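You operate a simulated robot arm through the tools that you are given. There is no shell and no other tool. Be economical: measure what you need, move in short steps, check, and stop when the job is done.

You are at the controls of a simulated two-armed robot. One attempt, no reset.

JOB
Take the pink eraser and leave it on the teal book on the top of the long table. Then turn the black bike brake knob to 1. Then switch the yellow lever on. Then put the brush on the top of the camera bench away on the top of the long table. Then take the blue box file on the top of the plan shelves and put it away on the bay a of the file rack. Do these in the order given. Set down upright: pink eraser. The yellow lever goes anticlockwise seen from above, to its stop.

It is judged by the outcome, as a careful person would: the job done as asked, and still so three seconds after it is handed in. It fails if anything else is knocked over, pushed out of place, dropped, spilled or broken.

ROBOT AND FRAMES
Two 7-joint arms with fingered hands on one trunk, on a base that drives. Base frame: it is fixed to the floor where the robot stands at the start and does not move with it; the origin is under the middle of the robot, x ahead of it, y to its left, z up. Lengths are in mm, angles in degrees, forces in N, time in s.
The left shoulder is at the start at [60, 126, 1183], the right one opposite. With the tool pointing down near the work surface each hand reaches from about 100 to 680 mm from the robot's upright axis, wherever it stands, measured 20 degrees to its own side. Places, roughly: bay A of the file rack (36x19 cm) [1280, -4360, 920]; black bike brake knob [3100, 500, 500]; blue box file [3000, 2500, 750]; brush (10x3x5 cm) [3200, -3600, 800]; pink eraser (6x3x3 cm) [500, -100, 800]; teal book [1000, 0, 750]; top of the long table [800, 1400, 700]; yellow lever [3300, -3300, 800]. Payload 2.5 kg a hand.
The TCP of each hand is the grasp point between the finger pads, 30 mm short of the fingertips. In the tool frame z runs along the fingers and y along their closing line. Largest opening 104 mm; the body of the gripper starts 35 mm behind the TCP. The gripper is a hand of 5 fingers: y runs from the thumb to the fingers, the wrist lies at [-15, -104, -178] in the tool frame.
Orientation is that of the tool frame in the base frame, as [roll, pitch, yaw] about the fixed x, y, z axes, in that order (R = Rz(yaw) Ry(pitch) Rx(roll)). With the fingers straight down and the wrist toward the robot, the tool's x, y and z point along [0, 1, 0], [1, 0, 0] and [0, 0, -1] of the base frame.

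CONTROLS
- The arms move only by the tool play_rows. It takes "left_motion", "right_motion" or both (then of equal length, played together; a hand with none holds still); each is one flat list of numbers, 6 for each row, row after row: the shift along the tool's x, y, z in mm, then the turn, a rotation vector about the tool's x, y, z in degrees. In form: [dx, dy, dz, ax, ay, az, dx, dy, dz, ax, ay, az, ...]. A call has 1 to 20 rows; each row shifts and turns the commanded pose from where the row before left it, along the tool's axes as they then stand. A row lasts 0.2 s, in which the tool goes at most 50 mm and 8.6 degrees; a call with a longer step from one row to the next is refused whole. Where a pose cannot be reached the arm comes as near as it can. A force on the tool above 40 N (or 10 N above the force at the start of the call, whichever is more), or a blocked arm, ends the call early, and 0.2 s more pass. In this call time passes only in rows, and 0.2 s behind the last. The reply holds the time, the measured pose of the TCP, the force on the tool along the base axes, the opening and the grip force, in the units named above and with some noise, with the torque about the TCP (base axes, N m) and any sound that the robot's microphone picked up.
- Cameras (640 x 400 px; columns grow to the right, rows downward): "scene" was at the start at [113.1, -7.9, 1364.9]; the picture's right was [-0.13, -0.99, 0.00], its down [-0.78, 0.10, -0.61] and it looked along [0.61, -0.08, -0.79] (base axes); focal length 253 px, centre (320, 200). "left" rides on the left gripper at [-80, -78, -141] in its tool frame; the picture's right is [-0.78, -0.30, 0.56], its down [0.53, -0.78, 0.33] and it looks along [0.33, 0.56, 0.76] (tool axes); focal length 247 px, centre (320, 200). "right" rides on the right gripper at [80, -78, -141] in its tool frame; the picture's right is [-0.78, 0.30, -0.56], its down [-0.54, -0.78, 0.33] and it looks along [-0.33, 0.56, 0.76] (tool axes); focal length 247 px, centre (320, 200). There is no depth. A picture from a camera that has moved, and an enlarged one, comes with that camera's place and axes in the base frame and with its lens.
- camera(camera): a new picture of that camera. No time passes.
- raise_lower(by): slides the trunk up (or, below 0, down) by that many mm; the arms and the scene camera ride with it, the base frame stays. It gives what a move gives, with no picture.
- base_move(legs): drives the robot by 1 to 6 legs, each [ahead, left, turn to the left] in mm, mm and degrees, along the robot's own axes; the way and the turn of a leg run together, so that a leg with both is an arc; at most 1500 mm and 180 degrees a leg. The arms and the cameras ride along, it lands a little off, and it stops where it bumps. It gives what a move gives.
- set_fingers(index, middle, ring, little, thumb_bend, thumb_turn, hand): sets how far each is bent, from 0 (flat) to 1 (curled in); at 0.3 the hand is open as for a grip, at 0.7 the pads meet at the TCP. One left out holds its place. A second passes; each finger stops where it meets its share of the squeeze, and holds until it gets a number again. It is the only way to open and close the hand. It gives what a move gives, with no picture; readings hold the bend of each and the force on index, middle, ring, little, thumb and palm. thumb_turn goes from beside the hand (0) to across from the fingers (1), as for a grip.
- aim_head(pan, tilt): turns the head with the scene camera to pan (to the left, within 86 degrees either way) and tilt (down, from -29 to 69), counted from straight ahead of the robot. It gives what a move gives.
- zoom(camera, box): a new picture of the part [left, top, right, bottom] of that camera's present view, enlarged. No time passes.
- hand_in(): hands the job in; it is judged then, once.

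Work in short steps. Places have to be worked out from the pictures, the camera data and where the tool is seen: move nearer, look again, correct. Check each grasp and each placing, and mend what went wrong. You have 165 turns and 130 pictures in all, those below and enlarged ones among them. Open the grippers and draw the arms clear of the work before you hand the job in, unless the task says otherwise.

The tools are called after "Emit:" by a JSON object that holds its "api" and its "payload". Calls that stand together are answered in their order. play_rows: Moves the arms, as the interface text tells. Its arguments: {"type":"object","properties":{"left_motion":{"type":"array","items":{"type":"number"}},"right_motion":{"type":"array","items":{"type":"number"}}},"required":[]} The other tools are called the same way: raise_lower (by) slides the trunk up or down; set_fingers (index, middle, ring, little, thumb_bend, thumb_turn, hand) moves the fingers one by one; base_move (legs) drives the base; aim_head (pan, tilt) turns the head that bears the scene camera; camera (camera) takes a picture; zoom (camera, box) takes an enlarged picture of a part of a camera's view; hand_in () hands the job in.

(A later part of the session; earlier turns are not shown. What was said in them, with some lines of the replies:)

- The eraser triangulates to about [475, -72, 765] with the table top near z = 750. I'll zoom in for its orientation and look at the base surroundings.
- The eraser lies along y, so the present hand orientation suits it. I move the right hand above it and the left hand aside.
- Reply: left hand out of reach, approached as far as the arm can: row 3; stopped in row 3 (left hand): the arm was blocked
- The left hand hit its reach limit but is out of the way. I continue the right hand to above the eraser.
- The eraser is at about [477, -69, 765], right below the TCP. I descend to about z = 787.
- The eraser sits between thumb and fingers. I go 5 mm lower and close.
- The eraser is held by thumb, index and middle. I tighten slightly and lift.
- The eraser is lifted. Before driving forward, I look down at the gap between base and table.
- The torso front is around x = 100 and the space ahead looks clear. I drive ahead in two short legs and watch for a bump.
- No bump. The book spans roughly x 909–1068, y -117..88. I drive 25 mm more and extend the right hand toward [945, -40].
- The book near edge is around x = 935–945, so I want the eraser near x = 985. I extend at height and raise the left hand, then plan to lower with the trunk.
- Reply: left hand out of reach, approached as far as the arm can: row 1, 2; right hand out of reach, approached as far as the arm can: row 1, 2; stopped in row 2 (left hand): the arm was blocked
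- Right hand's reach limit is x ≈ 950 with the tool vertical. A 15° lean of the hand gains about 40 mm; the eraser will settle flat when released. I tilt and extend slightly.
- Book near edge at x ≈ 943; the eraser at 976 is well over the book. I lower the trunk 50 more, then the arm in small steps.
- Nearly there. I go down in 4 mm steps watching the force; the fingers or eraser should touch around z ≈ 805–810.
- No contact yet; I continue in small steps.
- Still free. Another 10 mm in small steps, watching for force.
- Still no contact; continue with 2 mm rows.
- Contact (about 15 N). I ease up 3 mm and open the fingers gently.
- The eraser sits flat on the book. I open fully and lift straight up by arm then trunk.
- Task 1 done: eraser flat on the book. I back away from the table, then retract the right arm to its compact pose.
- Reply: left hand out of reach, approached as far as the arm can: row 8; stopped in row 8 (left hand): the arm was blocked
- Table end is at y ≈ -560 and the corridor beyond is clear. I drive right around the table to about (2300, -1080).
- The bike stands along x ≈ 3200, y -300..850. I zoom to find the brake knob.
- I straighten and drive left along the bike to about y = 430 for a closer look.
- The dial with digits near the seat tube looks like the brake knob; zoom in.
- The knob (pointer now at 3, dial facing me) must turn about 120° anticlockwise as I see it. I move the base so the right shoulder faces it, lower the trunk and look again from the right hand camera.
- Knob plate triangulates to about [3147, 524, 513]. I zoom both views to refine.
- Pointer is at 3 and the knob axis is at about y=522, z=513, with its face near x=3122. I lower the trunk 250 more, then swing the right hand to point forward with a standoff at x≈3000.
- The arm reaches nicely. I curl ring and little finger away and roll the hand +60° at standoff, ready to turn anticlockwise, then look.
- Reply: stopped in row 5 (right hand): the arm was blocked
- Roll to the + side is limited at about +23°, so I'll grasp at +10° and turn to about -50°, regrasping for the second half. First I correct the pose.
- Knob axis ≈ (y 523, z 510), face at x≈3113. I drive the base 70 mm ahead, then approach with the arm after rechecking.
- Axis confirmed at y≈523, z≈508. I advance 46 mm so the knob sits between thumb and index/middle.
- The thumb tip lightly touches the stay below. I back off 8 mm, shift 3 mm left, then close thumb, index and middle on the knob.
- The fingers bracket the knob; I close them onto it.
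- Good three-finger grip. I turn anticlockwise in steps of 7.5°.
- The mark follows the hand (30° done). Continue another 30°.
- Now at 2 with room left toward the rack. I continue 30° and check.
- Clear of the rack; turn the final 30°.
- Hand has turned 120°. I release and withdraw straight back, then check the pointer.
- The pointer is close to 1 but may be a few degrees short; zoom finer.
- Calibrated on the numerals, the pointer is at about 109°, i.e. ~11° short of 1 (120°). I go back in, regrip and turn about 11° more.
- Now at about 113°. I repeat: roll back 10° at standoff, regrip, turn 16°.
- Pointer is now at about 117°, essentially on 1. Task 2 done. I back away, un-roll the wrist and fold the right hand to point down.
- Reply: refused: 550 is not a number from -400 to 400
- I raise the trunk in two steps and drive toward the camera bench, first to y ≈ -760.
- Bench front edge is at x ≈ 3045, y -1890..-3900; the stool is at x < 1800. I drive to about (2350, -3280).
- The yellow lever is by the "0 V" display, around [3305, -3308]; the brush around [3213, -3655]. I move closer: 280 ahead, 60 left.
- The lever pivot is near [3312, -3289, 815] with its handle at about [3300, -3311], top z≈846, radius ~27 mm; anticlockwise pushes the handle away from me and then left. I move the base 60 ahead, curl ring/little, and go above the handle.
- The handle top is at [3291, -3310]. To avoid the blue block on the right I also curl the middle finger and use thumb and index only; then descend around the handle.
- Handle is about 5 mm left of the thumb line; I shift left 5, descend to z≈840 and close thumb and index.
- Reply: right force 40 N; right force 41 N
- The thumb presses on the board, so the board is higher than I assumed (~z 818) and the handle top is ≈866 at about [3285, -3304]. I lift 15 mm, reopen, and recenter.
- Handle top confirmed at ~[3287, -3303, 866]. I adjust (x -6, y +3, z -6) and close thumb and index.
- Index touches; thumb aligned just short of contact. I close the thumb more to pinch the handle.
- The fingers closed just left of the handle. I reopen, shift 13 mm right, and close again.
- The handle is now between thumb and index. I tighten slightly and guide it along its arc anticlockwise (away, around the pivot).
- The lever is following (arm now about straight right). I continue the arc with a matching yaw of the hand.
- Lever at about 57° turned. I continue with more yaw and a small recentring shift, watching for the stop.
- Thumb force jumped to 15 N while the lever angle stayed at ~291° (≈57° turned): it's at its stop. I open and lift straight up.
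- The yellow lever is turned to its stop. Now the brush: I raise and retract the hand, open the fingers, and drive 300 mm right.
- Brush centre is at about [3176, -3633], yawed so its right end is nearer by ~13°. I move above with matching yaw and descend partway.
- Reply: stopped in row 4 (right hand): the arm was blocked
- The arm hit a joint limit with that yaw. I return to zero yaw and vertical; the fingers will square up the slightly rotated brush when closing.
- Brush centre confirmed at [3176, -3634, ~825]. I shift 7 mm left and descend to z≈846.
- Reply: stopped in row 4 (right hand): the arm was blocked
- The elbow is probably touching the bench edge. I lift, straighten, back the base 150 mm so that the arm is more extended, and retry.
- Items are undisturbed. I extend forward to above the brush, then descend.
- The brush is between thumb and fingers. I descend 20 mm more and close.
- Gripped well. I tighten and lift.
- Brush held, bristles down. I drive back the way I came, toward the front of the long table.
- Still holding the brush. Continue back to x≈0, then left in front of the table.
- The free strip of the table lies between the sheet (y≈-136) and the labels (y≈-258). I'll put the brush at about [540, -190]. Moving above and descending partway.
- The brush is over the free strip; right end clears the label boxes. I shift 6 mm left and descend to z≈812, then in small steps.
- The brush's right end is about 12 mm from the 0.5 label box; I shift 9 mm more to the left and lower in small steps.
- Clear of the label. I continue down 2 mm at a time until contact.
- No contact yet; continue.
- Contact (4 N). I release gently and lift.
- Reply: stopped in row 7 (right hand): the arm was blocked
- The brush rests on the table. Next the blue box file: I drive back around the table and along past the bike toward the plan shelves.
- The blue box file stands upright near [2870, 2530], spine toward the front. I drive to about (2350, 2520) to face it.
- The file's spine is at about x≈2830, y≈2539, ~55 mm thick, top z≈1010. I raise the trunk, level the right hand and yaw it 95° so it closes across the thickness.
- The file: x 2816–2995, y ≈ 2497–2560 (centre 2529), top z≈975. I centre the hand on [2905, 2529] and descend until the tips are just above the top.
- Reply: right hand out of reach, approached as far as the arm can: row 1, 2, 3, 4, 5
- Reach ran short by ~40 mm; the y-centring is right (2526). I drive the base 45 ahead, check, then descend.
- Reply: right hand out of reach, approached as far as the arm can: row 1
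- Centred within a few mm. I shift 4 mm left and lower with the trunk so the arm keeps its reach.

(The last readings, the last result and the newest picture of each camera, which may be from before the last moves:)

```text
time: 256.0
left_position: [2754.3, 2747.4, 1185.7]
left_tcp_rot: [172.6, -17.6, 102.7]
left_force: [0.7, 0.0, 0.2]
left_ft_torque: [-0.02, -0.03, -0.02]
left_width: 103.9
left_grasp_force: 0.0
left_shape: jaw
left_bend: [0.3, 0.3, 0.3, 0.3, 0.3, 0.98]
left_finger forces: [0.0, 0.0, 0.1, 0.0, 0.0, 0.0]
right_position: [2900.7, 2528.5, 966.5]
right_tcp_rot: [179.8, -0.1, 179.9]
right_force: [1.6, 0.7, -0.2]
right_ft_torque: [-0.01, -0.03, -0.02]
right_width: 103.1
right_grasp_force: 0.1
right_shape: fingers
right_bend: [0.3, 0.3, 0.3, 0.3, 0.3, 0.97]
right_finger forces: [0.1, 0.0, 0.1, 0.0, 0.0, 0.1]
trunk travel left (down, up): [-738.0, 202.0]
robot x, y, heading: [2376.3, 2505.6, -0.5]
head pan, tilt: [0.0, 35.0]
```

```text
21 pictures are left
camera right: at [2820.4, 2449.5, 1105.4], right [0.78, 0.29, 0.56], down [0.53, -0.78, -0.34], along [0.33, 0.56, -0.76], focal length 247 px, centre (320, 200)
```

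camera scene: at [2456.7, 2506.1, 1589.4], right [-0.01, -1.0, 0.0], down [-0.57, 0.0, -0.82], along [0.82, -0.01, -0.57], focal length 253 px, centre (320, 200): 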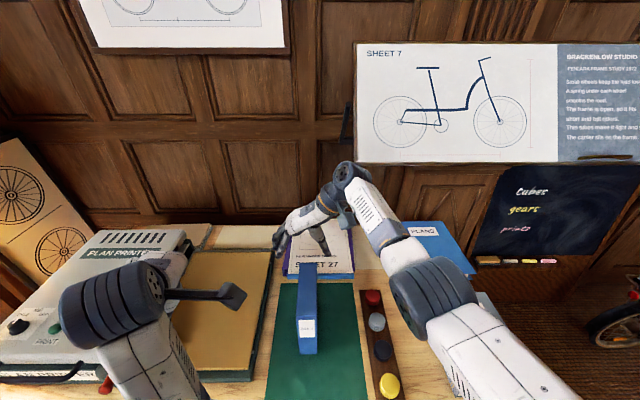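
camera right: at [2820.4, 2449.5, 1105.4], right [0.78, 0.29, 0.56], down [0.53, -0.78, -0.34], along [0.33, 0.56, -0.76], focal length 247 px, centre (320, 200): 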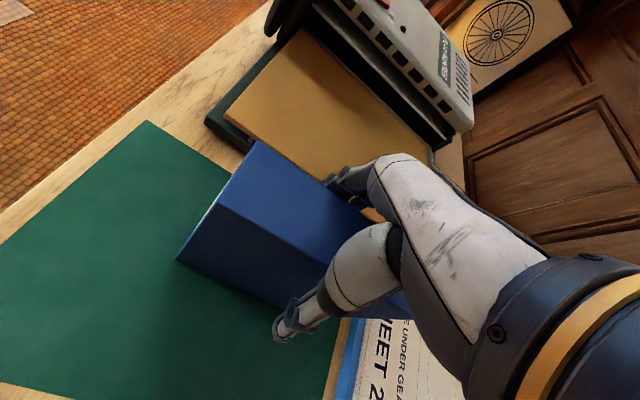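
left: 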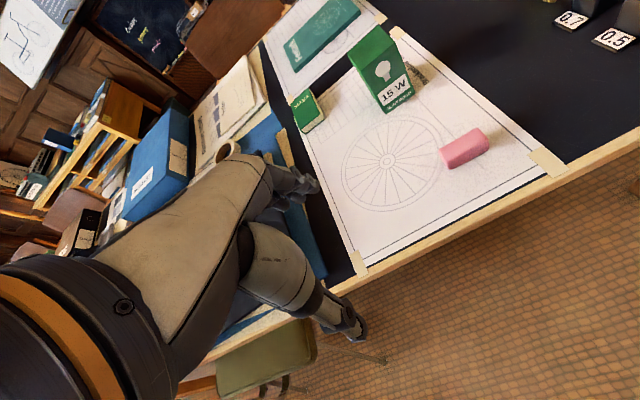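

No contact; fingers and thumb straddle the file. I lower 20 mm more and close.

Emit:
{"api": "raise_lower", "payload": {"by": -20}}

Emit:
{"api": "set_fingers", "payload": {"hand": "right", "index": 0.6, "middle": 0.6, "ring": 0.6, "little": 0.6, "thumb_bend": 0.6}}

Emit:
{"api": "camera", "payload": {"camera": "right"}}

```text
time: 256.7
left_position: [2753.8, 2747.3, 1166.2]
left_tcp_rot: [172.6, -17.7, 102.8]
left_force: [0.9, 0.0, -0.1]
left_ft_torque: [0.02, 0.03, -0.02]
left_width: 103.7
left_grasp_force: 0.1
left_shape: jaw
left_bend: [0.3, 0.3, 0.3, 0.3, 0.3, 0.98]
left_finger forces: [0.1, 0.0, 0.0, 0.0, 0.1, 0.0]
right_position: [2899.9, 2529.0, 945.7]
right_tcp_rot: [179.8, -0.1, 180.0]
right_force: [-0.2, 0.7, 0.7]
right_ft_torque: [0.01, 0.03, 0.0]
right_width: 103.8
right_grasp_force: 0.5
right_shape: fingers
right_bend: [0.3, 0.3, 0.3, 0.3, 0.3, 0.97]
right_finger forces: [1.3, 0.0, 0.0, 0.0, 0.1, 0.0]
trunk travel left (down, up): [-718.0, 222.0]
robot x, y, heading: [2373.1, 2502.3, -0.5]
head pan, tilt: [0.0, 35.0]
```

```text
time: 257.7
left_position: [2755.2, 2747.8, 1165.2]
left_tcp_rot: [172.5, -17.6, 102.8]
left_force: [0.1, -0.4, -0.5]
left_ft_torque: [0.02, 0.01, 0.0]
left_width: 103.9
left_grasp_force: 0.1
left_shape: jaw
left_bend: [0.3, 0.3, 0.3, 0.3, 0.3, 0.98]
left_finger forces: [0.0, 0.0, 0.0, 0.1, 0.0, 0.0]
right_position: [2900.6, 2527.4, 944.7]
right_tcp_rot: [179.9, -0.1, 180.0]
right_force: [0.1, 0.0, 0.0]
right_ft_torque: [-0.01, -0.13, -0.03]
right_width: 51.8
right_grasp_force: 18.5
right_shape: fingers
right_bend: [0.52, 0.55, 0.55, 0.57, 0.53, 0.95]
right_finger forces: [7.1, 4.7, 3.5, 3.2, 18.2, 0.0]
trunk travel left (down, up): [-718.0, 222.0]
robot x, y, heading: [2374.1, 2504.3, -0.2]
head pan, tilt: [0.0, 35.0]
```

```text
20 pictures are left
camera right: at [2820.6, 2449.4, 1085.1], right [0.78, 0.29, 0.56], down [0.53, -0.78, -0.33], along [0.33, 0.56, -0.76], focal length 247 px, centre (320, 200)
```

right: 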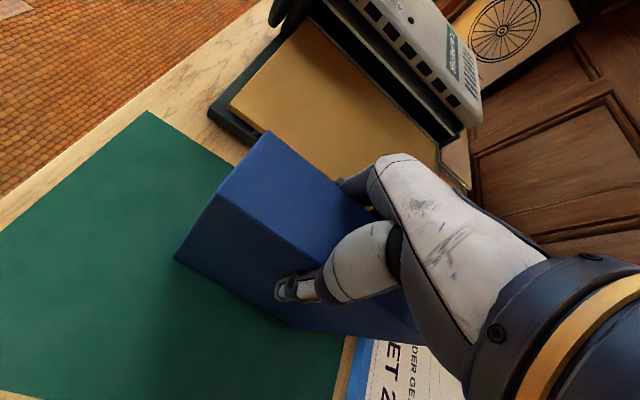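

All fingers grip (file ~52 mm thick). I squeeze more and lift with the trunk.

Emit:
{"api": "set_fingers", "payload": {"hand": "right", "index": 0.75, "middle": 0.75, "ring": 0.75, "little": 0.75, "thumb_bend": 0.75}}

Emit:
{"api": "raise_lower", "payload": {"by": 60}}

Emit:
{"api": "camera", "payload": {"camera": "scene"}}

```text
time: 258.7
left_position: [2756.4, 2747.9, 1165.8]
left_tcp_rot: [172.5, -17.6, 102.7]
left_force: [-0.7, -0.3, -0.8]
left_ft_torque: [0.01, 0.04, 0.0]
left_width: 103.8
left_grasp_force: 0.1
left_shape: jaw
left_bend: [0.3, 0.3, 0.3, 0.3, 0.3, 0.98]
left_finger forces: [0.1, 0.0, 0.0, 0.0, 0.0, 0.0]
right_position: [2899.7, 2528.5, 946.2]
right_tcp_rot: [179.9, -0.1, -180.0]
right_force: [0.4, 1.6, 0.1]
right_ft_torque: [0.33, -0.25, 0.2]
right_width: 51.3
right_grasp_force: 33.0
right_shape: fingers
right_bend: [0.55, 0.59, 0.61, 0.62, 0.54, 0.93]
right_finger forces: [8.8, 7.7, 7.7, 9.4, 33.0, 0.0]
trunk travel left (down, up): [-718.0, 222.0]
robot x, y, heading: [2372.6, 2505.5, -0.5]
head pan, tilt: [0.0, 35.0]
```

```text
time: 259.7
left_position: [2755.6, 2747.0, 1224.8]
left_tcp_rot: [172.5, -17.6, 102.8]
left_force: [0.2, -0.2, -0.6]
left_ft_torque: [0.01, -0.02, 0.02]
left_width: 103.7
left_grasp_force: 0.1
left_shape: jaw
left_bend: [0.3, 0.3, 0.3, 0.3, 0.3, 0.98]
left_finger forces: [0.0, 0.0, 0.0, 0.0, 0.0, 0.0]
right_position: [2899.6, 2528.1, 1004.7]
right_tcp_rot: [179.8, -0.1, -180.0]
right_force: [-0.5, 0.4, -7.7]
right_ft_torque: [0.11, 0.05, -0.02]
right_width: 50.9
right_grasp_force: 29.5
right_shape: fingers
right_bend: [0.55, 0.6, 0.63, 0.65, 0.54, 0.92]
right_finger forces: [9.8, 6.5, 6.2, 6.8, 30.0, 0.1]
trunk travel left (down, up): [-778.0, 162.0]
robot x, y, heading: [2375.9, 2500.1, -0.7]
head pan, tilt: [0.0, 35.0]
```

```text
19 pictures are left
camera scene: at [2502.8, 2505.0, 1589.3], right [-0.01, -1.0, 0.0], down [-0.57, 0.0, -0.82], along [0.82, -0.01, -0.57], focal length 253 px, centre (320, 200)
```

scene: 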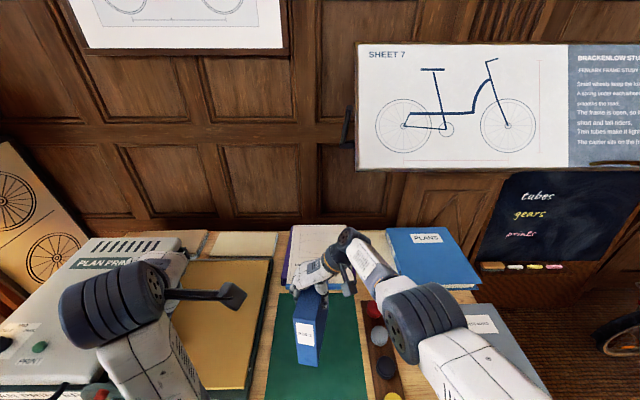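

Lifted (about 0.8 kg). I raise a bit more, back off, and drive toward the file rack.

Emit:
{"api": "raise_lower", "payload": {"by": 80}}

Emit:
{"api": "base_move", "payload": {"legs": [[-200, 0, 0.5], [0, -1300, 0], [0, -1300, 0], [0, -1250, 0], [30, -1000, 0], [0, -750, 0]]}}

Emit:
{"api": "aim_head", "payload": {"pan": -86, "tilt": 20}}

Emit:
{"api": "camera", "payload": {"camera": "scene"}}

```text
time: 260.8
left_position: [2756.0, 2746.6, 1304.5]
left_tcp_rot: [172.6, -17.6, 102.8]
left_force: [0.1, -0.2, 0.5]
left_ft_torque: [0.0, -0.02, -0.01]
left_width: 103.4
left_grasp_force: 0.1
left_shape: jaw
left_bend: [0.3, 0.3, 0.3, 0.3, 0.3, 0.98]
left_finger forces: [0.1, 0.1, 0.0, 0.0, 0.1, 0.0]
right_position: [2900.6, 2528.2, 1084.5]
right_tcp_rot: [179.8, -0.1, -180.0]
right_force: [1.2, 0.3, -8.0]
right_ft_torque: [0.1, 0.01, -0.02]
right_width: 51.2
right_grasp_force: 29.3
right_shape: fingers
right_bend: [0.55, 0.6, 0.63, 0.65, 0.54, 0.92]
right_finger forces: [9.9, 6.5, 6.1, 6.8, 30.0, 0.1]
trunk travel left (down, up): [-858.0, 82.0]
robot x, y, heading: [2376.6, 2501.4, -0.5]
head pan, tilt: [0.0, 35.0]
```

```text
time: 289.1
left_position: [2587.7, -2855.5, 1304.4]
left_tcp_rot: [172.5, -17.6, 103.3]
left_force: [0.1, 0.2, -0.3]
left_ft_torque: [-0.01, -0.05, 0.02]
left_width: 103.7
left_grasp_force: 0.1
left_shape: jaw
left_bend: [0.3, 0.3, 0.3, 0.3, 0.3, 0.98]
left_finger forces: [0.1, 0.0, 0.1, 0.0, 0.1, 0.1]
right_position: [2735.4, -3073.3, 1085.3]
right_tcp_rot: [179.7, -0.1, -179.5]
right_force: [0.2, -0.6, -7.9]
right_ft_torque: [0.11, 0.04, -0.04]
right_width: 51.2
right_grasp_force: 28.7
right_shape: fingers
right_bend: [0.55, 0.6, 0.63, 0.66, 0.54, 0.92]
right_finger forces: [10.4, 6.4, 5.8, 6.0, 28.9, 0.0]
trunk travel left (down, up): [-858.0, 82.0]
robot x, y, heading: [2209.2, -3102.4, 0.0]
head pan, tilt: [0.0, 35.0]
```

```text
time: 290.6
left_position: [2589.0, -2855.1, 1304.5]
left_tcp_rot: [172.5, -17.6, 103.3]
left_force: [-0.4, -0.3, -0.2]
left_ft_torque: [0.0, -0.04, -0.01]
left_width: 103.6
left_grasp_force: 0.1
left_shape: jaw
left_bend: [0.3, 0.3, 0.3, 0.3, 0.3, 0.98]
left_finger forces: [0.0, 0.0, 0.1, 0.0, 0.0, 0.0]
right_position: [2732.4, -3072.5, 1084.5]
right_tcp_rot: [179.8, 0.0, -179.6]
right_force: [-0.7, 0.4, -7.3]
right_ft_torque: [0.1, 0.06, -0.03]
right_width: 51.3
right_grasp_force: 28.6
right_shape: fingers
right_bend: [0.55, 0.6, 0.63, 0.66, 0.54, 0.92]
right_finger forces: [10.5, 6.4, 5.8, 5.9, 29.1, 0.0]
trunk travel left (down, up): [-858.0, 82.0]
robot x, y, heading: [2209.3, -3108.6, 0.0]
head pan, tilt: [-85.9, 20.0]
```

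```text
18 pictures are left
camera scene: at [2255.3, -3193.5, 1693.2], right [-1.0, -0.07, 0.0], down [-0.03, 0.34, -0.94], along [0.07, -0.94, -0.34], focal length 253 px, centre (320, 200)
```

scene: 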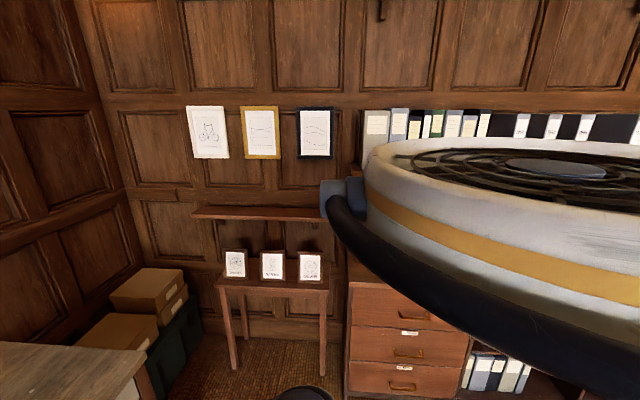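

I turn to face the rack (heading -90°) and sidestep toward x≈1300.

Emit:
{"api": "base_move", "payload": {"legs": [[0, 0, -90], [0, -850, 0]]}}

Emit:
{"api": "aim_head", "payload": {"pan": 0, "tilt": 20}}

Emit:
{"api": "camera", "payload": {"camera": "scene"}}

```text
time: 298.9
left_position: [1620.2, -3491.4, 1304.4]
left_tcp_rot: [172.5, -17.7, 13.3]
left_force: [-1.1, 0.2, -0.2]
left_ft_torque: [-0.04, -0.03, -0.02]
left_width: 103.9
left_grasp_force: 0.0
left_shape: jaw
left_bend: [0.3, 0.3, 0.3, 0.3, 0.3, 0.98]
left_finger forces: [0.0, 0.0, 0.0, 0.0, 0.0, 0.0]
right_position: [1402.2, -3638.4, 1085.0]
right_tcp_rot: [179.8, -0.1, 90.6]
right_force: [-0.9, -0.4, -7.7]
right_ft_torque: [0.03, -0.11, -0.01]
right_width: 50.8
right_grasp_force: 27.8
right_shape: fingers
right_bend: [0.55, 0.61, 0.63, 0.67, 0.54, 0.92]
right_finger forces: [10.5, 6.4, 5.8, 5.7, 28.3, 0.0]
trunk travel left (down, up): [-858.0, 82.0]
robot x, y, heading: [1374.1, -3115.1, -89.9]
head pan, tilt: [-85.9, 20.0]
```

```text
time: 300.5
left_position: [1620.5, -3491.3, 1305.8]
left_tcp_rot: [172.5, -17.6, 13.3]
left_force: [0.5, -0.4, -0.1]
left_ft_torque: [-0.01, 0.02, 0.02]
left_width: 104.0
left_grasp_force: 0.0
left_shape: jaw
left_bend: [0.3, 0.3, 0.3, 0.3, 0.3, 0.98]
left_finger forces: [0.1, 0.0, 0.0, 0.1, 0.0, 0.0]
right_position: [1402.1, -3636.6, 1084.9]
right_tcp_rot: [179.8, -0.1, 90.4]
right_force: [-0.7, 0.3, -6.8]
right_ft_torque: [0.02, -0.09, 0.0]
right_width: 50.9
right_grasp_force: 28.2
right_shape: fingers
right_bend: [0.55, 0.61, 0.63, 0.67, 0.54, 0.92]
right_finger forces: [10.5, 6.3, 5.6, 5.8, 28.4, 0.0]
trunk travel left (down, up): [-858.0, 82.0]
robot x, y, heading: [1375.7, -3114.6, -89.8]
head pan, tilt: [0.0, 20.0]
```

```text
17 pictures are left
camera scene: at [1372.0, -3245.3, 1693.2], right [-1.0, 0.0, 0.0], down [0.0, 0.34, -0.94], along [0.0, -0.94, -0.34], focal length 253 px, centre (320, 200)
```

scene: 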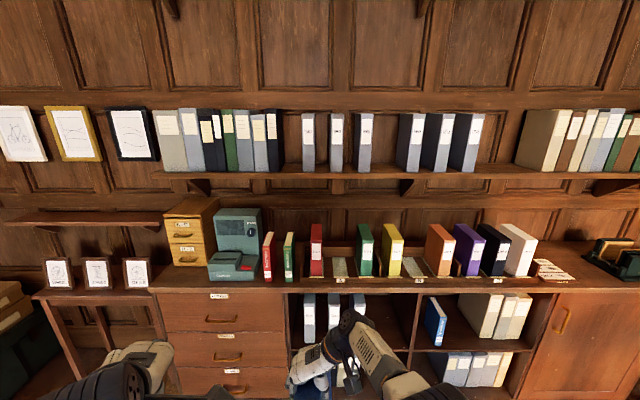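

Emit:
{"api": "zoom", "payload": {"camera": "scene", "box": [250, 200, 590, 310]}}

```text
1.88 times, centred on (420, 255) of scene
camera zoom: at [1372.0, -3245.3, 1693.2], right [-1.0, 0.0, 0.0], down [0.0, 0.34, -0.94], along [0.0, -0.94, -0.34], focal length 476 px, centre (132, 96)
```

zoom: 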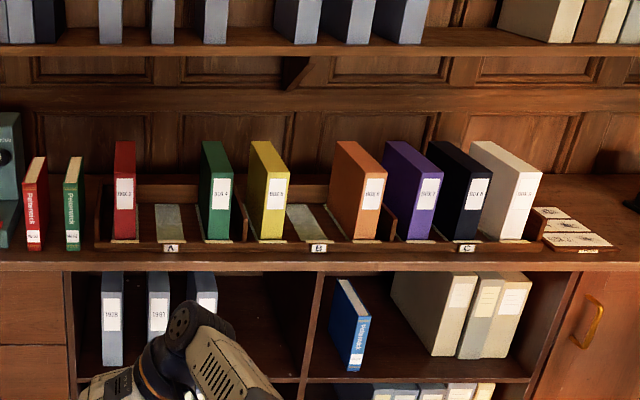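

Bay A is the bay with the red and green files; the marked empty slot lies between them, centred at x≈1268, spines at y≈-4290. I sidestep right 135, advance 480, and meanwhile bring the hand up relative to the shoulder (trunk down 150).

Emit:
{"api": "play_rows", "payload": {"right_motion": [0, 0, -25, 0, 0, 0, 0, 0, -35, 0, 0, 0, 0, 0, -35, 0, 0, 0, 0, 0, -35, 0, 0, 0, 0, 0, -35, 0, 0, 0, 0, 0, -35, 0, 0, 0]}}

Emit:
{"api": "raise_lower", "payload": {"by": -150}}

Emit:
{"api": "base_move", "payload": {"legs": [[0, -135, 0], [480, 0, 0]]}}

Emit:
{"api": "camera", "payload": {"camera": "scene"}}

```text
time: 301.9
left_position: [1620.9, -3491.3, 1305.8]
left_tcp_rot: [172.5, -17.6, 13.2]
left_force: [0.4, -0.2, -0.1]
left_ft_torque: [0.0, 0.0, -0.02]
left_width: 103.7
left_grasp_force: 0.1
left_shape: jaw
left_bend: [0.3, 0.3, 0.3, 0.3, 0.3, 0.98]
left_finger forces: [0.1, 0.0, 0.0, 0.1, 0.0, 0.0]
right_position: [1402.2, -3637.7, 1286.0]
right_tcp_rot: [179.9, -0.2, 90.4]
right_force: [0.2, 0.3, -7.4]
right_ft_torque: [0.08, -0.13, 0.01]
right_width: 50.9
right_grasp_force: 28.0
right_shape: fingers
right_bend: [0.55, 0.61, 0.63, 0.67, 0.54, 0.92]
right_finger forces: [10.5, 6.2, 5.6, 5.6, 28.0, 0.0]
trunk travel left (down, up): [-858.0, 82.0]
robot x, y, heading: [1374.1, -3111.2, -90.0]
head pan, tilt: [0.0, 20.0]
```

```text
time: 303.6
left_position: [1619.8, -3490.9, 1155.3]
left_tcp_rot: [172.6, -17.6, 13.3]
left_force: [-0.7, 0.1, -0.2]
left_ft_torque: [0.01, 0.03, 0.0]
left_width: 103.6
left_grasp_force: 0.1
left_shape: jaw
left_bend: [0.3, 0.3, 0.3, 0.3, 0.3, 0.98]
left_finger forces: [0.0, 0.1, 0.0, 0.1, 0.1, 0.0]
right_position: [1402.1, -3638.4, 1135.0]
right_tcp_rot: [179.8, -0.1, 90.5]
right_force: [-0.5, -0.4, -6.6]
right_ft_torque: [0.04, -0.11, -0.02]
right_width: 50.4
right_grasp_force: 28.3
right_shape: fingers
right_bend: [0.55, 0.61, 0.63, 0.67, 0.54, 0.92]
right_finger forces: [10.5, 6.1, 5.6, 5.6, 27.9, 0.1]
trunk travel left (down, up): [-708.0, 232.0]
robot x, y, heading: [1377.7, -3110.4, -90.0]
head pan, tilt: [0.0, 20.0]
```

```text
time: 307.4
left_position: [1492.7, -3968.2, 1155.5]
left_tcp_rot: [172.6, -17.6, 13.5]
left_force: [0.3, -0.3, -0.6]
left_ft_torque: [0.0, 0.0, -0.01]
left_width: 103.8
left_grasp_force: 0.0
left_shape: jaw
left_bend: [0.3, 0.3, 0.3, 0.3, 0.3, 0.98]
left_finger forces: [0.1, 0.1, 0.1, 0.1, 0.0, 0.1]
right_position: [1272.6, -4115.5, 1134.7]
right_tcp_rot: [179.8, -0.1, 90.7]
right_force: [0.2, -1.0, -7.2]
right_ft_torque: [0.03, -0.08, 0.01]
right_width: 51.0
right_grasp_force: 28.2
right_shape: fingers
right_bend: [0.55, 0.61, 0.64, 0.67, 0.54, 0.92]
right_finger forces: [10.5, 6.3, 5.6, 5.6, 28.1, 0.0]
trunk travel left (down, up): [-708.0, 232.0]
robot x, y, heading: [1241.7, -3588.9, -89.9]
head pan, tilt: [0.0, 20.0]
```

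```text
15 pictures are left
camera scene: at [1242.5, -3722.9, 1543.1], right [-1.0, 0.0, 0.0], down [0.0, 0.34, -0.94], along [0.0, -0.94, -0.34], focal length 253 px, centre (320, 200)
```

scene: 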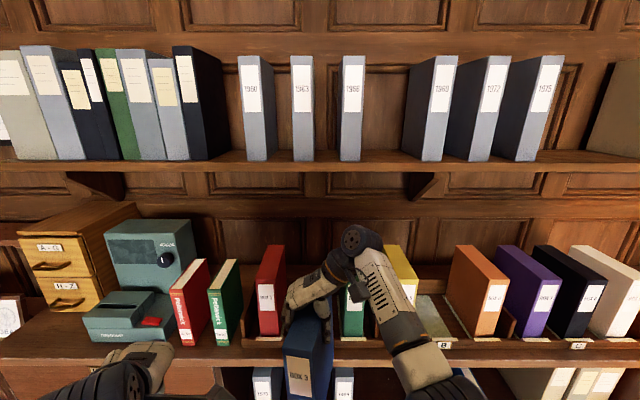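

Slot floor z ≈ 917, spines at y ≈ -4287, slot centre x ≈ 1269; my file is at x≈1272 with its bottom at ~940. I raise 12 mm and advance 130, then check.

Emit:
{"api": "raise_lower", "payload": {"by": 12}}

Emit:
{"api": "base_move", "payload": {"legs": [[130, 0, 0]]}}

Emit:
{"api": "aim_head", "payload": {"pan": 0, "tilt": 35}}

Emit:
{"api": "camera", "payload": {"camera": "scene"}}

Emit:
{"api": "camera", "payload": {"camera": "right"}}

```text
time: 307.9
left_position: [1491.6, -3967.6, 1167.8]
left_tcp_rot: [172.5, -17.7, 13.4]
left_force: [0.3, 0.3, -0.6]
left_ft_torque: [0.03, 0.01, -0.02]
left_width: 103.7
left_grasp_force: 0.1
left_shape: jaw
left_bend: [0.3, 0.3, 0.3, 0.3, 0.3, 0.98]
left_finger forces: [0.0, 0.0, 0.1, 0.0, 0.1, 0.0]
right_position: [1272.2, -4115.0, 1146.1]
right_tcp_rot: [179.9, -0.2, 90.6]
right_force: [0.6, -1.1, -7.3]
right_ft_torque: [0.02, -0.11, 0.0]
right_width: 50.8
right_grasp_force: 28.3
right_shape: fingers
right_bend: [0.55, 0.61, 0.64, 0.67, 0.54, 0.92]
right_finger forces: [10.5, 6.2, 5.6, 5.5, 28.1, 0.0]
trunk travel left (down, up): [-720.0, 220.0]
robot x, y, heading: [1244.0, -3590.0, -89.8]
head pan, tilt: [0.0, 20.0]
```

```text
time: 309.2
left_position: [1490.5, -4096.9, 1166.7]
left_tcp_rot: [172.6, -17.6, 13.3]
left_force: [-0.5, 0.2, -0.7]
left_ft_torque: [0.01, 0.0, -0.03]
left_width: 103.7
left_grasp_force: 0.0
left_shape: jaw
left_bend: [0.3, 0.3, 0.3, 0.3, 0.3, 0.98]
left_finger forces: [0.1, 0.0, 0.0, 0.1, 0.0, 0.0]
right_position: [1273.8, -4243.4, 1146.5]
right_tcp_rot: [180.0, -0.3, 90.6]
right_force: [0.7, -1.3, -7.5]
right_ft_torque: [0.03, -0.08, -0.01]
right_width: 50.7
right_grasp_force: 28.0
right_shape: fingers
right_bend: [0.55, 0.61, 0.64, 0.67, 0.54, 0.92]
right_finger forces: [10.7, 6.2, 5.4, 5.7, 28.0, 0.0]
trunk travel left (down, up): [-720.0, 220.0]
robot x, y, heading: [1244.3, -3719.9, -90.0]
head pan, tilt: [0.0, 20.0]
```

```text
time: 310.0
left_position: [1489.9, -4096.6, 1167.0]
left_tcp_rot: [172.5, -17.6, 13.3]
left_force: [-0.1, 1.0, 0.7]
left_ft_torque: [-0.02, 0.03, 0.0]
left_width: 103.8
left_grasp_force: 0.0
left_shape: jaw
left_bend: [0.3, 0.3, 0.3, 0.3, 0.3, 0.98]
left_finger forces: [0.0, 0.0, 0.0, 0.0, 0.1, 0.0]
right_position: [1272.4, -4242.6, 1146.9]
right_tcp_rot: [179.9, -0.1, 90.6]
right_force: [-0.2, 0.8, -6.7]
right_ft_torque: [0.03, -0.08, -0.01]
right_width: 50.7
right_grasp_force: 27.7
right_shape: fingers
right_bend: [0.55, 0.61, 0.64, 0.67, 0.54, 0.92]
right_finger forces: [10.6, 6.2, 5.6, 5.6, 28.0, 0.1]
trunk travel left (down, up): [-720.0, 220.0]
robot x, y, heading: [1242.1, -3719.9, -89.9]
head pan, tilt: [0.0, 35.0]
```

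```text
14 pictures are left
camera scene: at [1242.7, -3845.5, 1531.4], right [-1.0, 0.0, 0.0], down [0.0, 0.57, -0.82], along [0.0, -0.82, -0.57], focal length 253 px, centre (320, 200)
```

scene: 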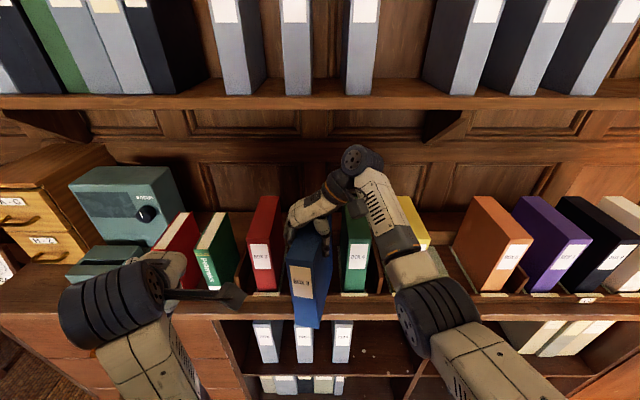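

```text
13 pictures are left
camera right: at [1194.8, -4165.4, 1287.1], right [0.3, -0.77, 0.56], down [-0.77, -0.54, -0.34], along [0.56, -0.33, -0.76], focal length 247 px, centre (320, 200)
```

right: 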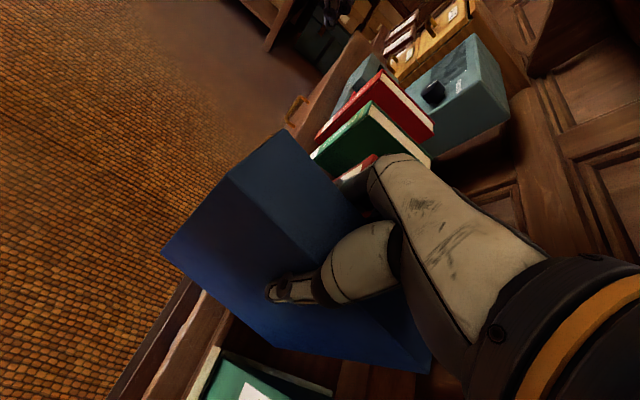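

Alignment is good (file x≈1268 vs slot centre 1266). I advance 130 mm into the bay.

Emit:
{"api": "base_move", "payload": {"legs": [[80, 0, 0], [48, 0, 0]]}}

Emit:
{"api": "camera", "payload": {"camera": "scene"}}

```text
time: 311.6
left_position: [1491.4, -4224.1, 1166.2]
left_tcp_rot: [172.6, -17.6, 13.3]
left_force: [-0.3, -0.5, 0.1]
left_ft_torque: [0.01, 0.02, 0.01]
left_width: 103.7
left_grasp_force: 0.2
left_shape: jaw
left_bend: [0.3, 0.3, 0.3, 0.3, 0.3, 0.98]
left_finger forces: [0.1, 0.1, 0.0, 0.1, 0.0, 0.0]
right_position: [1272.4, -4371.1, 1146.7]
right_tcp_rot: [179.9, -0.3, 90.4]
right_force: [0.0, -0.8, -8.3]
right_ft_torque: [0.03, -0.1, 0.02]
right_width: 51.1
right_grasp_force: 27.3
right_shape: fingers
right_bend: [0.55, 0.61, 0.64, 0.67, 0.54, 0.92]
right_finger forces: [10.7, 6.0, 5.5, 5.7, 28.1, 0.0]
trunk travel left (down, up): [-720.0, 220.0]
robot x, y, heading: [1243.8, -3843.1, -90.0]
head pan, tilt: [0.0, 35.0]
```

```text
12 pictures are left
camera scene: at [1242.9, -3973.8, 1531.1], right [-1.0, 0.0, 0.0], down [0.0, 0.58, -0.82], along [0.0, -0.82, -0.58], focal length 253 px, centre (320, 200)
```

scene: 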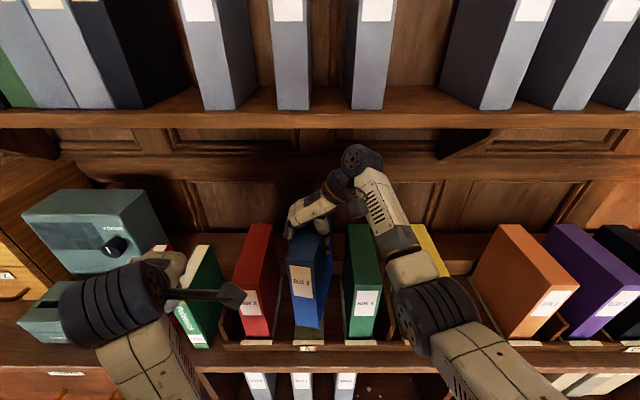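

The file hangs in its slot between red and green. I lower it with the arm in small steps until contact (expected TCP z ≈ 1112).

Emit:
{"api": "play_rows", "payload": {"right_motion": [0, 0, 8, 0, 0, 0, 0, 0, 8, 0, 0, 0, 0, 0, 6, 0, 0, 0, 0, 0, 4, 0, 0, 0, 0, 0, 3, 0, 0, 0]}}

Emit:
{"api": "play_rows", "payload": {"right_motion": [0, 0, 2, 0, 0, 0, 0, 0, 2, 0, 0, 0, 0, 0, 2, 0, 0, 0]}}

Emit:
{"api": "camera", "payload": {"camera": "scene"}}

```text
time: 312.8
left_position: [1491.2, -4224.2, 1166.8]
left_tcp_rot: [172.6, -17.6, 13.3]
left_force: [0.6, -0.3, 1.0]
left_ft_torque: [0.0, 0.04, -0.01]
left_width: 104.0
left_grasp_force: 0.0
left_shape: jaw
left_bend: [0.3, 0.3, 0.3, 0.3, 0.3, 0.98]
left_finger forces: [0.0, 0.1, 0.1, 0.0, 0.2, 0.0]
right_position: [1273.7, -4370.0, 1118.1]
right_tcp_rot: [179.9, -0.1, 90.6]
right_force: [0.3, 0.1, -7.7]
right_ft_torque: [0.05, -0.11, -0.02]
right_width: 50.9
right_grasp_force: 27.9
right_shape: fingers
right_bend: [0.55, 0.61, 0.64, 0.67, 0.54, 0.92]
right_finger forces: [10.8, 6.1, 5.5, 5.7, 28.1, 0.0]
trunk travel left (down, up): [-720.0, 220.0]
robot x, y, heading: [1248.6, -3843.9, -89.9]
head pan, tilt: [0.0, 35.0]
```

```text
time: 313.6
left_position: [1490.0, -4223.0, 1166.1]
left_tcp_rot: [172.5, -17.7, 13.5]
left_force: [-0.1, -0.7, 0.2]
left_ft_torque: [-0.01, 0.02, -0.02]
left_width: 103.6
left_grasp_force: 0.2
left_shape: jaw
left_bend: [0.3, 0.3, 0.3, 0.3, 0.3, 0.98]
left_finger forces: [0.0, 0.0, 0.0, 0.1, 0.1, 0.0]
right_position: [1272.7, -4369.2, 1112.3]
right_tcp_rot: [179.9, -0.1, 90.5]
right_force: [-1.2, -0.4, -7.4]
right_ft_torque: [0.01, -0.09, -0.01]
right_width: 50.9
right_grasp_force: 28.4
right_shape: fingers
right_bend: [0.55, 0.61, 0.64, 0.67, 0.54, 0.92]
right_finger forces: [10.8, 6.1, 5.5, 5.6, 28.1, 0.0]
trunk travel left (down, up): [-720.0, 220.0]
robot x, y, heading: [1245.2, -3844.6, -89.9]
head pan, tilt: [0.0, 35.0]
```

```text
11 pictures are left
camera scene: at [1242.9, -3971.9, 1531.3], right [-1.0, 0.0, 0.0], down [0.0, 0.57, -0.82], along [0.0, -0.82, -0.57], focal length 253 px, centre (320, 200)
```

scene: 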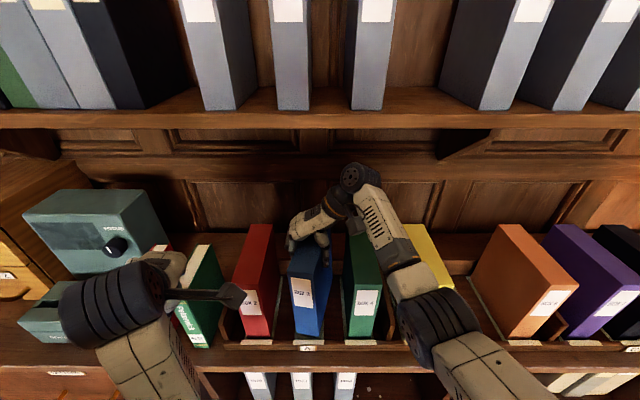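

Nearly seated. Continue in 2 mm steps until the weight comes off.

Emit:
{"api": "play_rows", "payload": {"right_motion": [0, 0, 2, 0, 0, 0, 0, 0, 2, 0, 0, 0]}}

Emit:
{"api": "play_rows", "payload": {"right_motion": [0, 0, 2, 0, 0, 0, 0, 0, 2, 0, 0, 0]}}

```text
time: 314.2
left_position: [1491.2, -4223.5, 1167.6]
left_tcp_rot: [172.6, -17.7, 13.4]
left_force: [-0.1, 0.4, 0.1]
left_ft_torque: [-0.03, 0.0, -0.02]
left_width: 103.7
left_grasp_force: 0.0
left_shape: jaw
left_bend: [0.3, 0.3, 0.3, 0.3, 0.3, 0.98]
left_finger forces: [0.0, 0.0, 0.1, 0.0, 0.0, 0.0]
right_position: [1272.5, -4368.6, 1108.0]
right_tcp_rot: [179.9, -0.2, 90.5]
right_force: [-0.3, 0.9, -6.8]
right_ft_torque: [0.07, -0.1, 0.0]
right_width: 50.8
right_grasp_force: 28.2
right_shape: fingers
right_bend: [0.55, 0.61, 0.64, 0.67, 0.54, 0.92]
right_finger forces: [10.8, 6.1, 5.5, 5.6, 28.0, 0.0]
trunk travel left (down, up): [-720.0, 220.0]
robot x, y, heading: [1244.8, -3843.0, -90.0]
head pan, tilt: [0.0, 35.0]
```

```text
time: 314.8
left_position: [1490.8, -4223.2, 1167.7]
left_tcp_rot: [172.6, -17.6, 13.4]
left_force: [-0.3, -0.4, -0.5]
left_ft_torque: [0.0, -0.02, 0.01]
left_width: 103.6
left_grasp_force: 0.2
left_shape: jaw
left_bend: [0.3, 0.3, 0.3, 0.3, 0.3, 0.98]
left_finger forces: [0.0, 0.1, 0.0, 0.1, 0.0, 0.1]
right_position: [1274.0, -4368.0, 1105.0]
right_tcp_rot: [179.8, -0.2, 90.6]
right_force: [-0.4, 0.6, -4.0]
right_ft_torque: [-0.03, -0.04, -0.02]
right_width: 51.1
right_grasp_force: 28.1
right_shape: fingers
right_bend: [0.55, 0.61, 0.64, 0.67, 0.54, 0.92]
right_finger forces: [10.7, 6.1, 5.6, 5.7, 28.5, 0.1]
trunk travel left (down, up): [-720.0, 220.0]
robot x, y, heading: [1243.9, -3848.6, -90.1]
head pan, tilt: [0.0, 35.0]
```

Weight is coming off. A few more mm, then check before releasing.

Emit:
{"api": "play_rows", "payload": {"right_motion": [0, 0, 1.5, 0, 0, 0, 0, 0, 1.5, 0, 0, 0]}}

Emit:
{"api": "zoom", "payload": {"camera": "scene", "box": [210, 200, 410, 360]}}

```text
time: 315.4
left_position: [1491.2, -4221.6, 1168.2]
left_tcp_rot: [172.4, -17.6, 13.4]
left_force: [-0.8, -0.9, 0.6]
left_ft_torque: [-0.01, 0.03, 0.01]
left_width: 103.7
left_grasp_force: 0.0
left_shape: jaw
left_bend: [0.3, 0.3, 0.3, 0.3, 0.3, 0.98]
left_finger forces: [0.0, 0.1, 0.1, 0.0, 0.1, 0.0]
right_position: [1274.0, -4368.4, 1103.1]
right_tcp_rot: [179.8, 0.1, 90.6]
right_force: [0.8, 4.2, 2.8]
right_ft_torque: [-0.23, -0.01, -0.08]
right_width: 50.8
right_grasp_force: 28.9
right_shape: fingers
right_bend: [0.55, 0.61, 0.64, 0.67, 0.54, 0.92]
right_finger forces: [10.3, 6.3, 5.7, 5.7, 29.9, 0.1]
trunk travel left (down, up): [-720.0, 220.0]
robot x, y, heading: [1243.7, -3843.2, -90.0]
head pan, tilt: [0.0, 35.0]
```

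```text
2.50 times, centred on (310, 280) of scene
camera zoom: at [1242.9, -3970.1, 1531.7], right [-1.0, 0.0, 0.0], down [0.0, 0.57, -0.82], along [0.0, -0.82, -0.57], focal length 632 px, centre (345, 0)
```

zoom: 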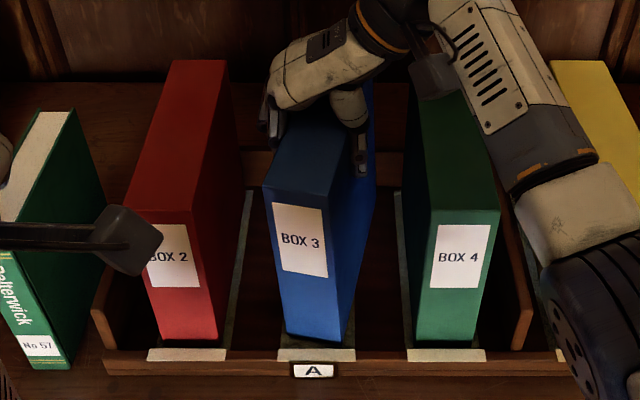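

BOX 3 stands in its slot in bay A between BOX 2 and BOX 4, resting on the floor. I release gently.

Emit:
{"api": "set_fingers", "payload": {"hand": "right", "index": 0.48, "middle": 0.48, "ring": 0.48, "little": 0.48, "thumb_bend": 0.48}}

Emit:
{"api": "set_fingers", "payload": {"hand": "right", "index": 0.38, "middle": 0.38, "ring": 0.38, "little": 0.38, "thumb_bend": 0.36}}

Emit:
{"api": "zoom", "payload": {"camera": "scene", "box": [210, 140, 410, 360]}}

```text
time: 316.4
left_position: [1491.6, -4221.5, 1166.7]
left_tcp_rot: [172.5, -17.7, 13.4]
left_force: [-0.2, 0.6, 0.0]
left_ft_torque: [0.0, 0.02, 0.0]
left_width: 103.5
left_grasp_force: 0.0
left_shape: jaw
left_bend: [0.3, 0.3, 0.3, 0.3, 0.3, 0.98]
left_finger forces: [0.0, 0.0, 0.0, 0.0, 0.1, 0.0]
right_position: [1272.4, -4367.6, 1101.5]
right_tcp_rot: [-180.0, -0.1, 90.5]
right_force: [-1.5, 3.9, -0.2]
right_ft_torque: [0.02, 0.07, -0.07]
right_width: 61.7
right_grasp_force: 2.0
right_shape: fingers
right_bend: [0.47, 0.48, 0.48, 0.48, 0.46, 0.96]
right_finger forces: [1.9, 0.1, 0.0, 0.0, 3.3, 0.0]
trunk travel left (down, up): [-720.0, 220.0]
robot x, y, heading: [1244.6, -3847.0, -89.7]
head pan, tilt: [0.0, 35.0]
```

```text
time: 317.4
left_position: [1491.1, -4221.5, 1167.8]
left_tcp_rot: [172.6, -17.7, 13.3]
left_force: [-0.2, -0.6, 0.1]
left_ft_torque: [-0.02, 0.0, 0.02]
left_width: 103.8
left_grasp_force: 0.1
left_shape: jaw
left_bend: [0.3, 0.3, 0.3, 0.3, 0.3, 0.98]
left_finger forces: [0.0, 0.0, 0.0, 0.0, 0.0, 0.0]
right_position: [1272.5, -4369.3, 1101.6]
right_tcp_rot: [179.9, -0.2, 90.5]
right_force: [-1.0, 0.2, -0.7]
right_ft_torque: [0.01, -0.01, 0.04]
right_width: 85.6
right_grasp_force: 0.7
right_shape: fingers
right_bend: [0.38, 0.38, 0.38, 0.38, 0.36, 0.97]
right_finger forces: [0.1, 0.1, 0.0, 0.0, 0.8, 0.0]
trunk travel left (down, up): [-720.0, 220.0]
robot x, y, heading: [1244.2, -3843.5, -89.9]
head pan, tilt: [0.0, 35.0]
```

```text
1.82 times, centred on (310, 250) of scene
camera zoom: at [1242.8, -3971.1, 1531.4], right [-1.0, 0.0, 0.0], down [0.0, 0.57, -0.82], along [0.0, -0.82, -0.57], focal length 460 px, centre (338, 109)
```

zoom: 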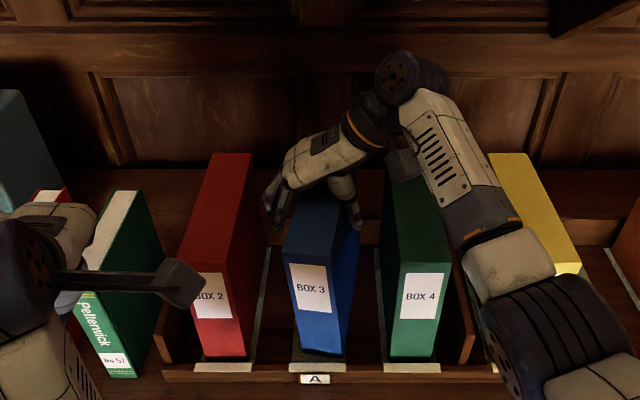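

Everything upright. I shift the hand 12 mm to centre it around the file, lift 10 mm, and withdraw straight back toward me.

Emit:
{"api": "play_rows", "payload": {"right_motion": [0, -6, -3, 0, 0, 0, 0, -5, -7, 0, 0, 0]}}

Emit:
{"api": "play_rows", "payload": {"right_motion": [12, 0, 0, 0, 0, 0, 15, 0, 0, 0, 0, 0]}}

Emit:
{"api": "zoom", "payload": {"camera": "scene", "box": [210, 140, 410, 360]}}

```text
time: 318.0
left_position: [1490.9, -4223.2, 1168.2]
left_tcp_rot: [172.7, -17.7, 13.4]
left_force: [0.9, 0.4, 0.3]
left_ft_torque: [0.03, -0.02, 0.0]
left_width: 103.9
left_grasp_force: 0.1
left_shape: jaw
left_bend: [0.3, 0.3, 0.3, 0.3, 0.3, 0.98]
left_finger forces: [0.0, 0.0, 0.0, 0.0, 0.0, 0.1]
right_position: [1261.4, -4368.1, 1111.5]
right_tcp_rot: [179.9, -0.1, 90.5]
right_force: [-0.6, -0.1, 0.4]
right_ft_torque: [0.02, -0.05, 0.03]
right_width: 85.7
right_grasp_force: 0.4
right_shape: fingers
right_bend: [0.38, 0.38, 0.38, 0.38, 0.36, 0.97]
right_finger forces: [0.0, 0.1, 0.0, 0.1, 0.6, 0.1]
trunk travel left (down, up): [-720.0, 220.0]
robot x, y, heading: [1246.8, -3841.7, -89.9]
head pan, tilt: [0.0, 35.0]
```

```text
time: 318.6
left_position: [1491.9, -4221.8, 1168.0]
left_tcp_rot: [172.6, -17.6, 13.4]
left_force: [0.4, -1.0, -0.2]
left_ft_torque: [0.02, -0.02, -0.03]
left_width: 103.8
left_grasp_force: 0.1
left_shape: jaw
left_bend: [0.3, 0.3, 0.3, 0.3, 0.3, 0.98]
left_finger forces: [0.0, 0.1, 0.1, 0.0, 0.0, 0.0]
right_position: [1262.7, -4341.3, 1112.2]
right_tcp_rot: [179.9, -0.1, 90.6]
right_force: [0.4, -0.2, 0.1]
right_ft_torque: [0.01, -0.02, -0.01]
right_width: 85.6
right_grasp_force: 0.1
right_shape: fingers
right_bend: [0.38, 0.38, 0.38, 0.38, 0.36, 0.98]
right_finger forces: [0.0, 0.0, 0.1, 0.0, 0.0, 0.0]
trunk travel left (down, up): [-720.0, 220.0]
robot x, y, heading: [1241.8, -3843.5, -90.1]
head pan, tilt: [0.0, 35.0]
```

```text
1.82 times, centred on (310, 250) of scene
camera zoom: at [1242.9, -3971.0, 1531.4], right [-1.0, 0.0, 0.0], down [0.0, 0.57, -0.82], along [0.0, -0.82, -0.57], focal length 460 px, centre (338, 109)
```

zoom: 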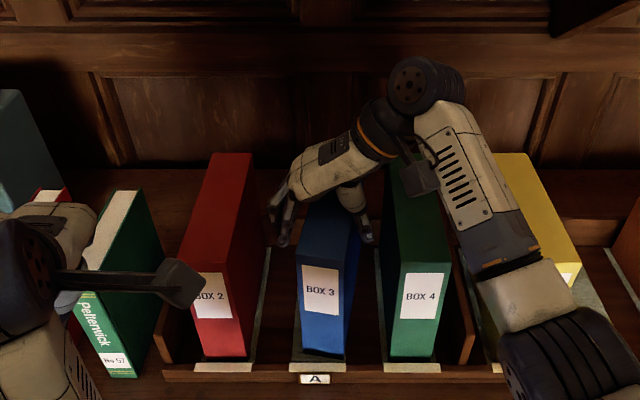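

The file is free and upright. I back the base straight out.

Emit:
{"api": "base_move", "payload": {"legs": [[-60, 0, 0], [-300, 0, 0]]}}

Emit:
{"api": "camera", "payload": {"camera": "scene"}}

```text
time: 321.2
left_position: [1491.9, -3867.3, 1168.6]
left_tcp_rot: [172.5, -17.7, 13.7]
left_force: [0.4, -0.5, 0.6]
left_ft_torque: [-0.02, -0.03, 0.03]
left_width: 103.6
left_grasp_force: 0.0
left_shape: jaw
left_bend: [0.3, 0.3, 0.3, 0.3, 0.3, 0.98]
left_finger forces: [0.0, 0.0, 0.0, 0.0, 0.0, 0.0]
right_position: [1262.9, -3986.7, 1113.0]
right_tcp_rot: [-180.0, 0.0, 90.7]
right_force: [-0.3, -0.4, 0.0]
right_ft_torque: [-0.03, 0.02, -0.01]
right_width: 85.9
right_grasp_force: 0.1
right_shape: fingers
right_bend: [0.38, 0.38, 0.38, 0.38, 0.36, 0.98]
right_finger forces: [0.1, 0.1, 0.0, 0.1, 0.0, 0.0]
trunk travel left (down, up): [-720.0, 220.0]
robot x, y, heading: [1246.1, -3488.2, -89.8]
head pan, tilt: [0.0, 35.0]
```

```text
7 pictures are left
camera scene: at [1242.3, -3615.7, 1531.5], right [-1.0, -0.01, 0.0], down [0.0, 0.57, -0.82], along [0.0, -0.82, -0.57], focal length 253 px, centre (320, 200)
```

scene: 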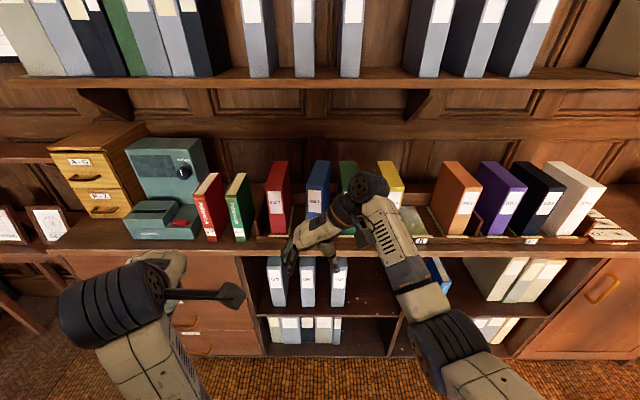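

All five jobs are done; the hands are empty and clear of the rack. Handing in.

Emit:
{"api": "hand_in", "payload": {}}

```text
The job is handed in.
```

I did all five tasks in order and handed the job in:
- **Eraser:** it is flat on the teal book.
- **Brake knob:** it points to 1, within about 3 degrees by camera.
- **Yellow lever:** turned anticlockwise to its stop. I judged the stop by push force, because the lever stopped moving under about 15 N. The "0 V" display beside it did not change.
- **Brush:** it is on the long table, with one end about at the edge of the drawing sheet.
- **Blue box file (BOX 3):** it stands in bay A between BOX 2 and BOX 4.
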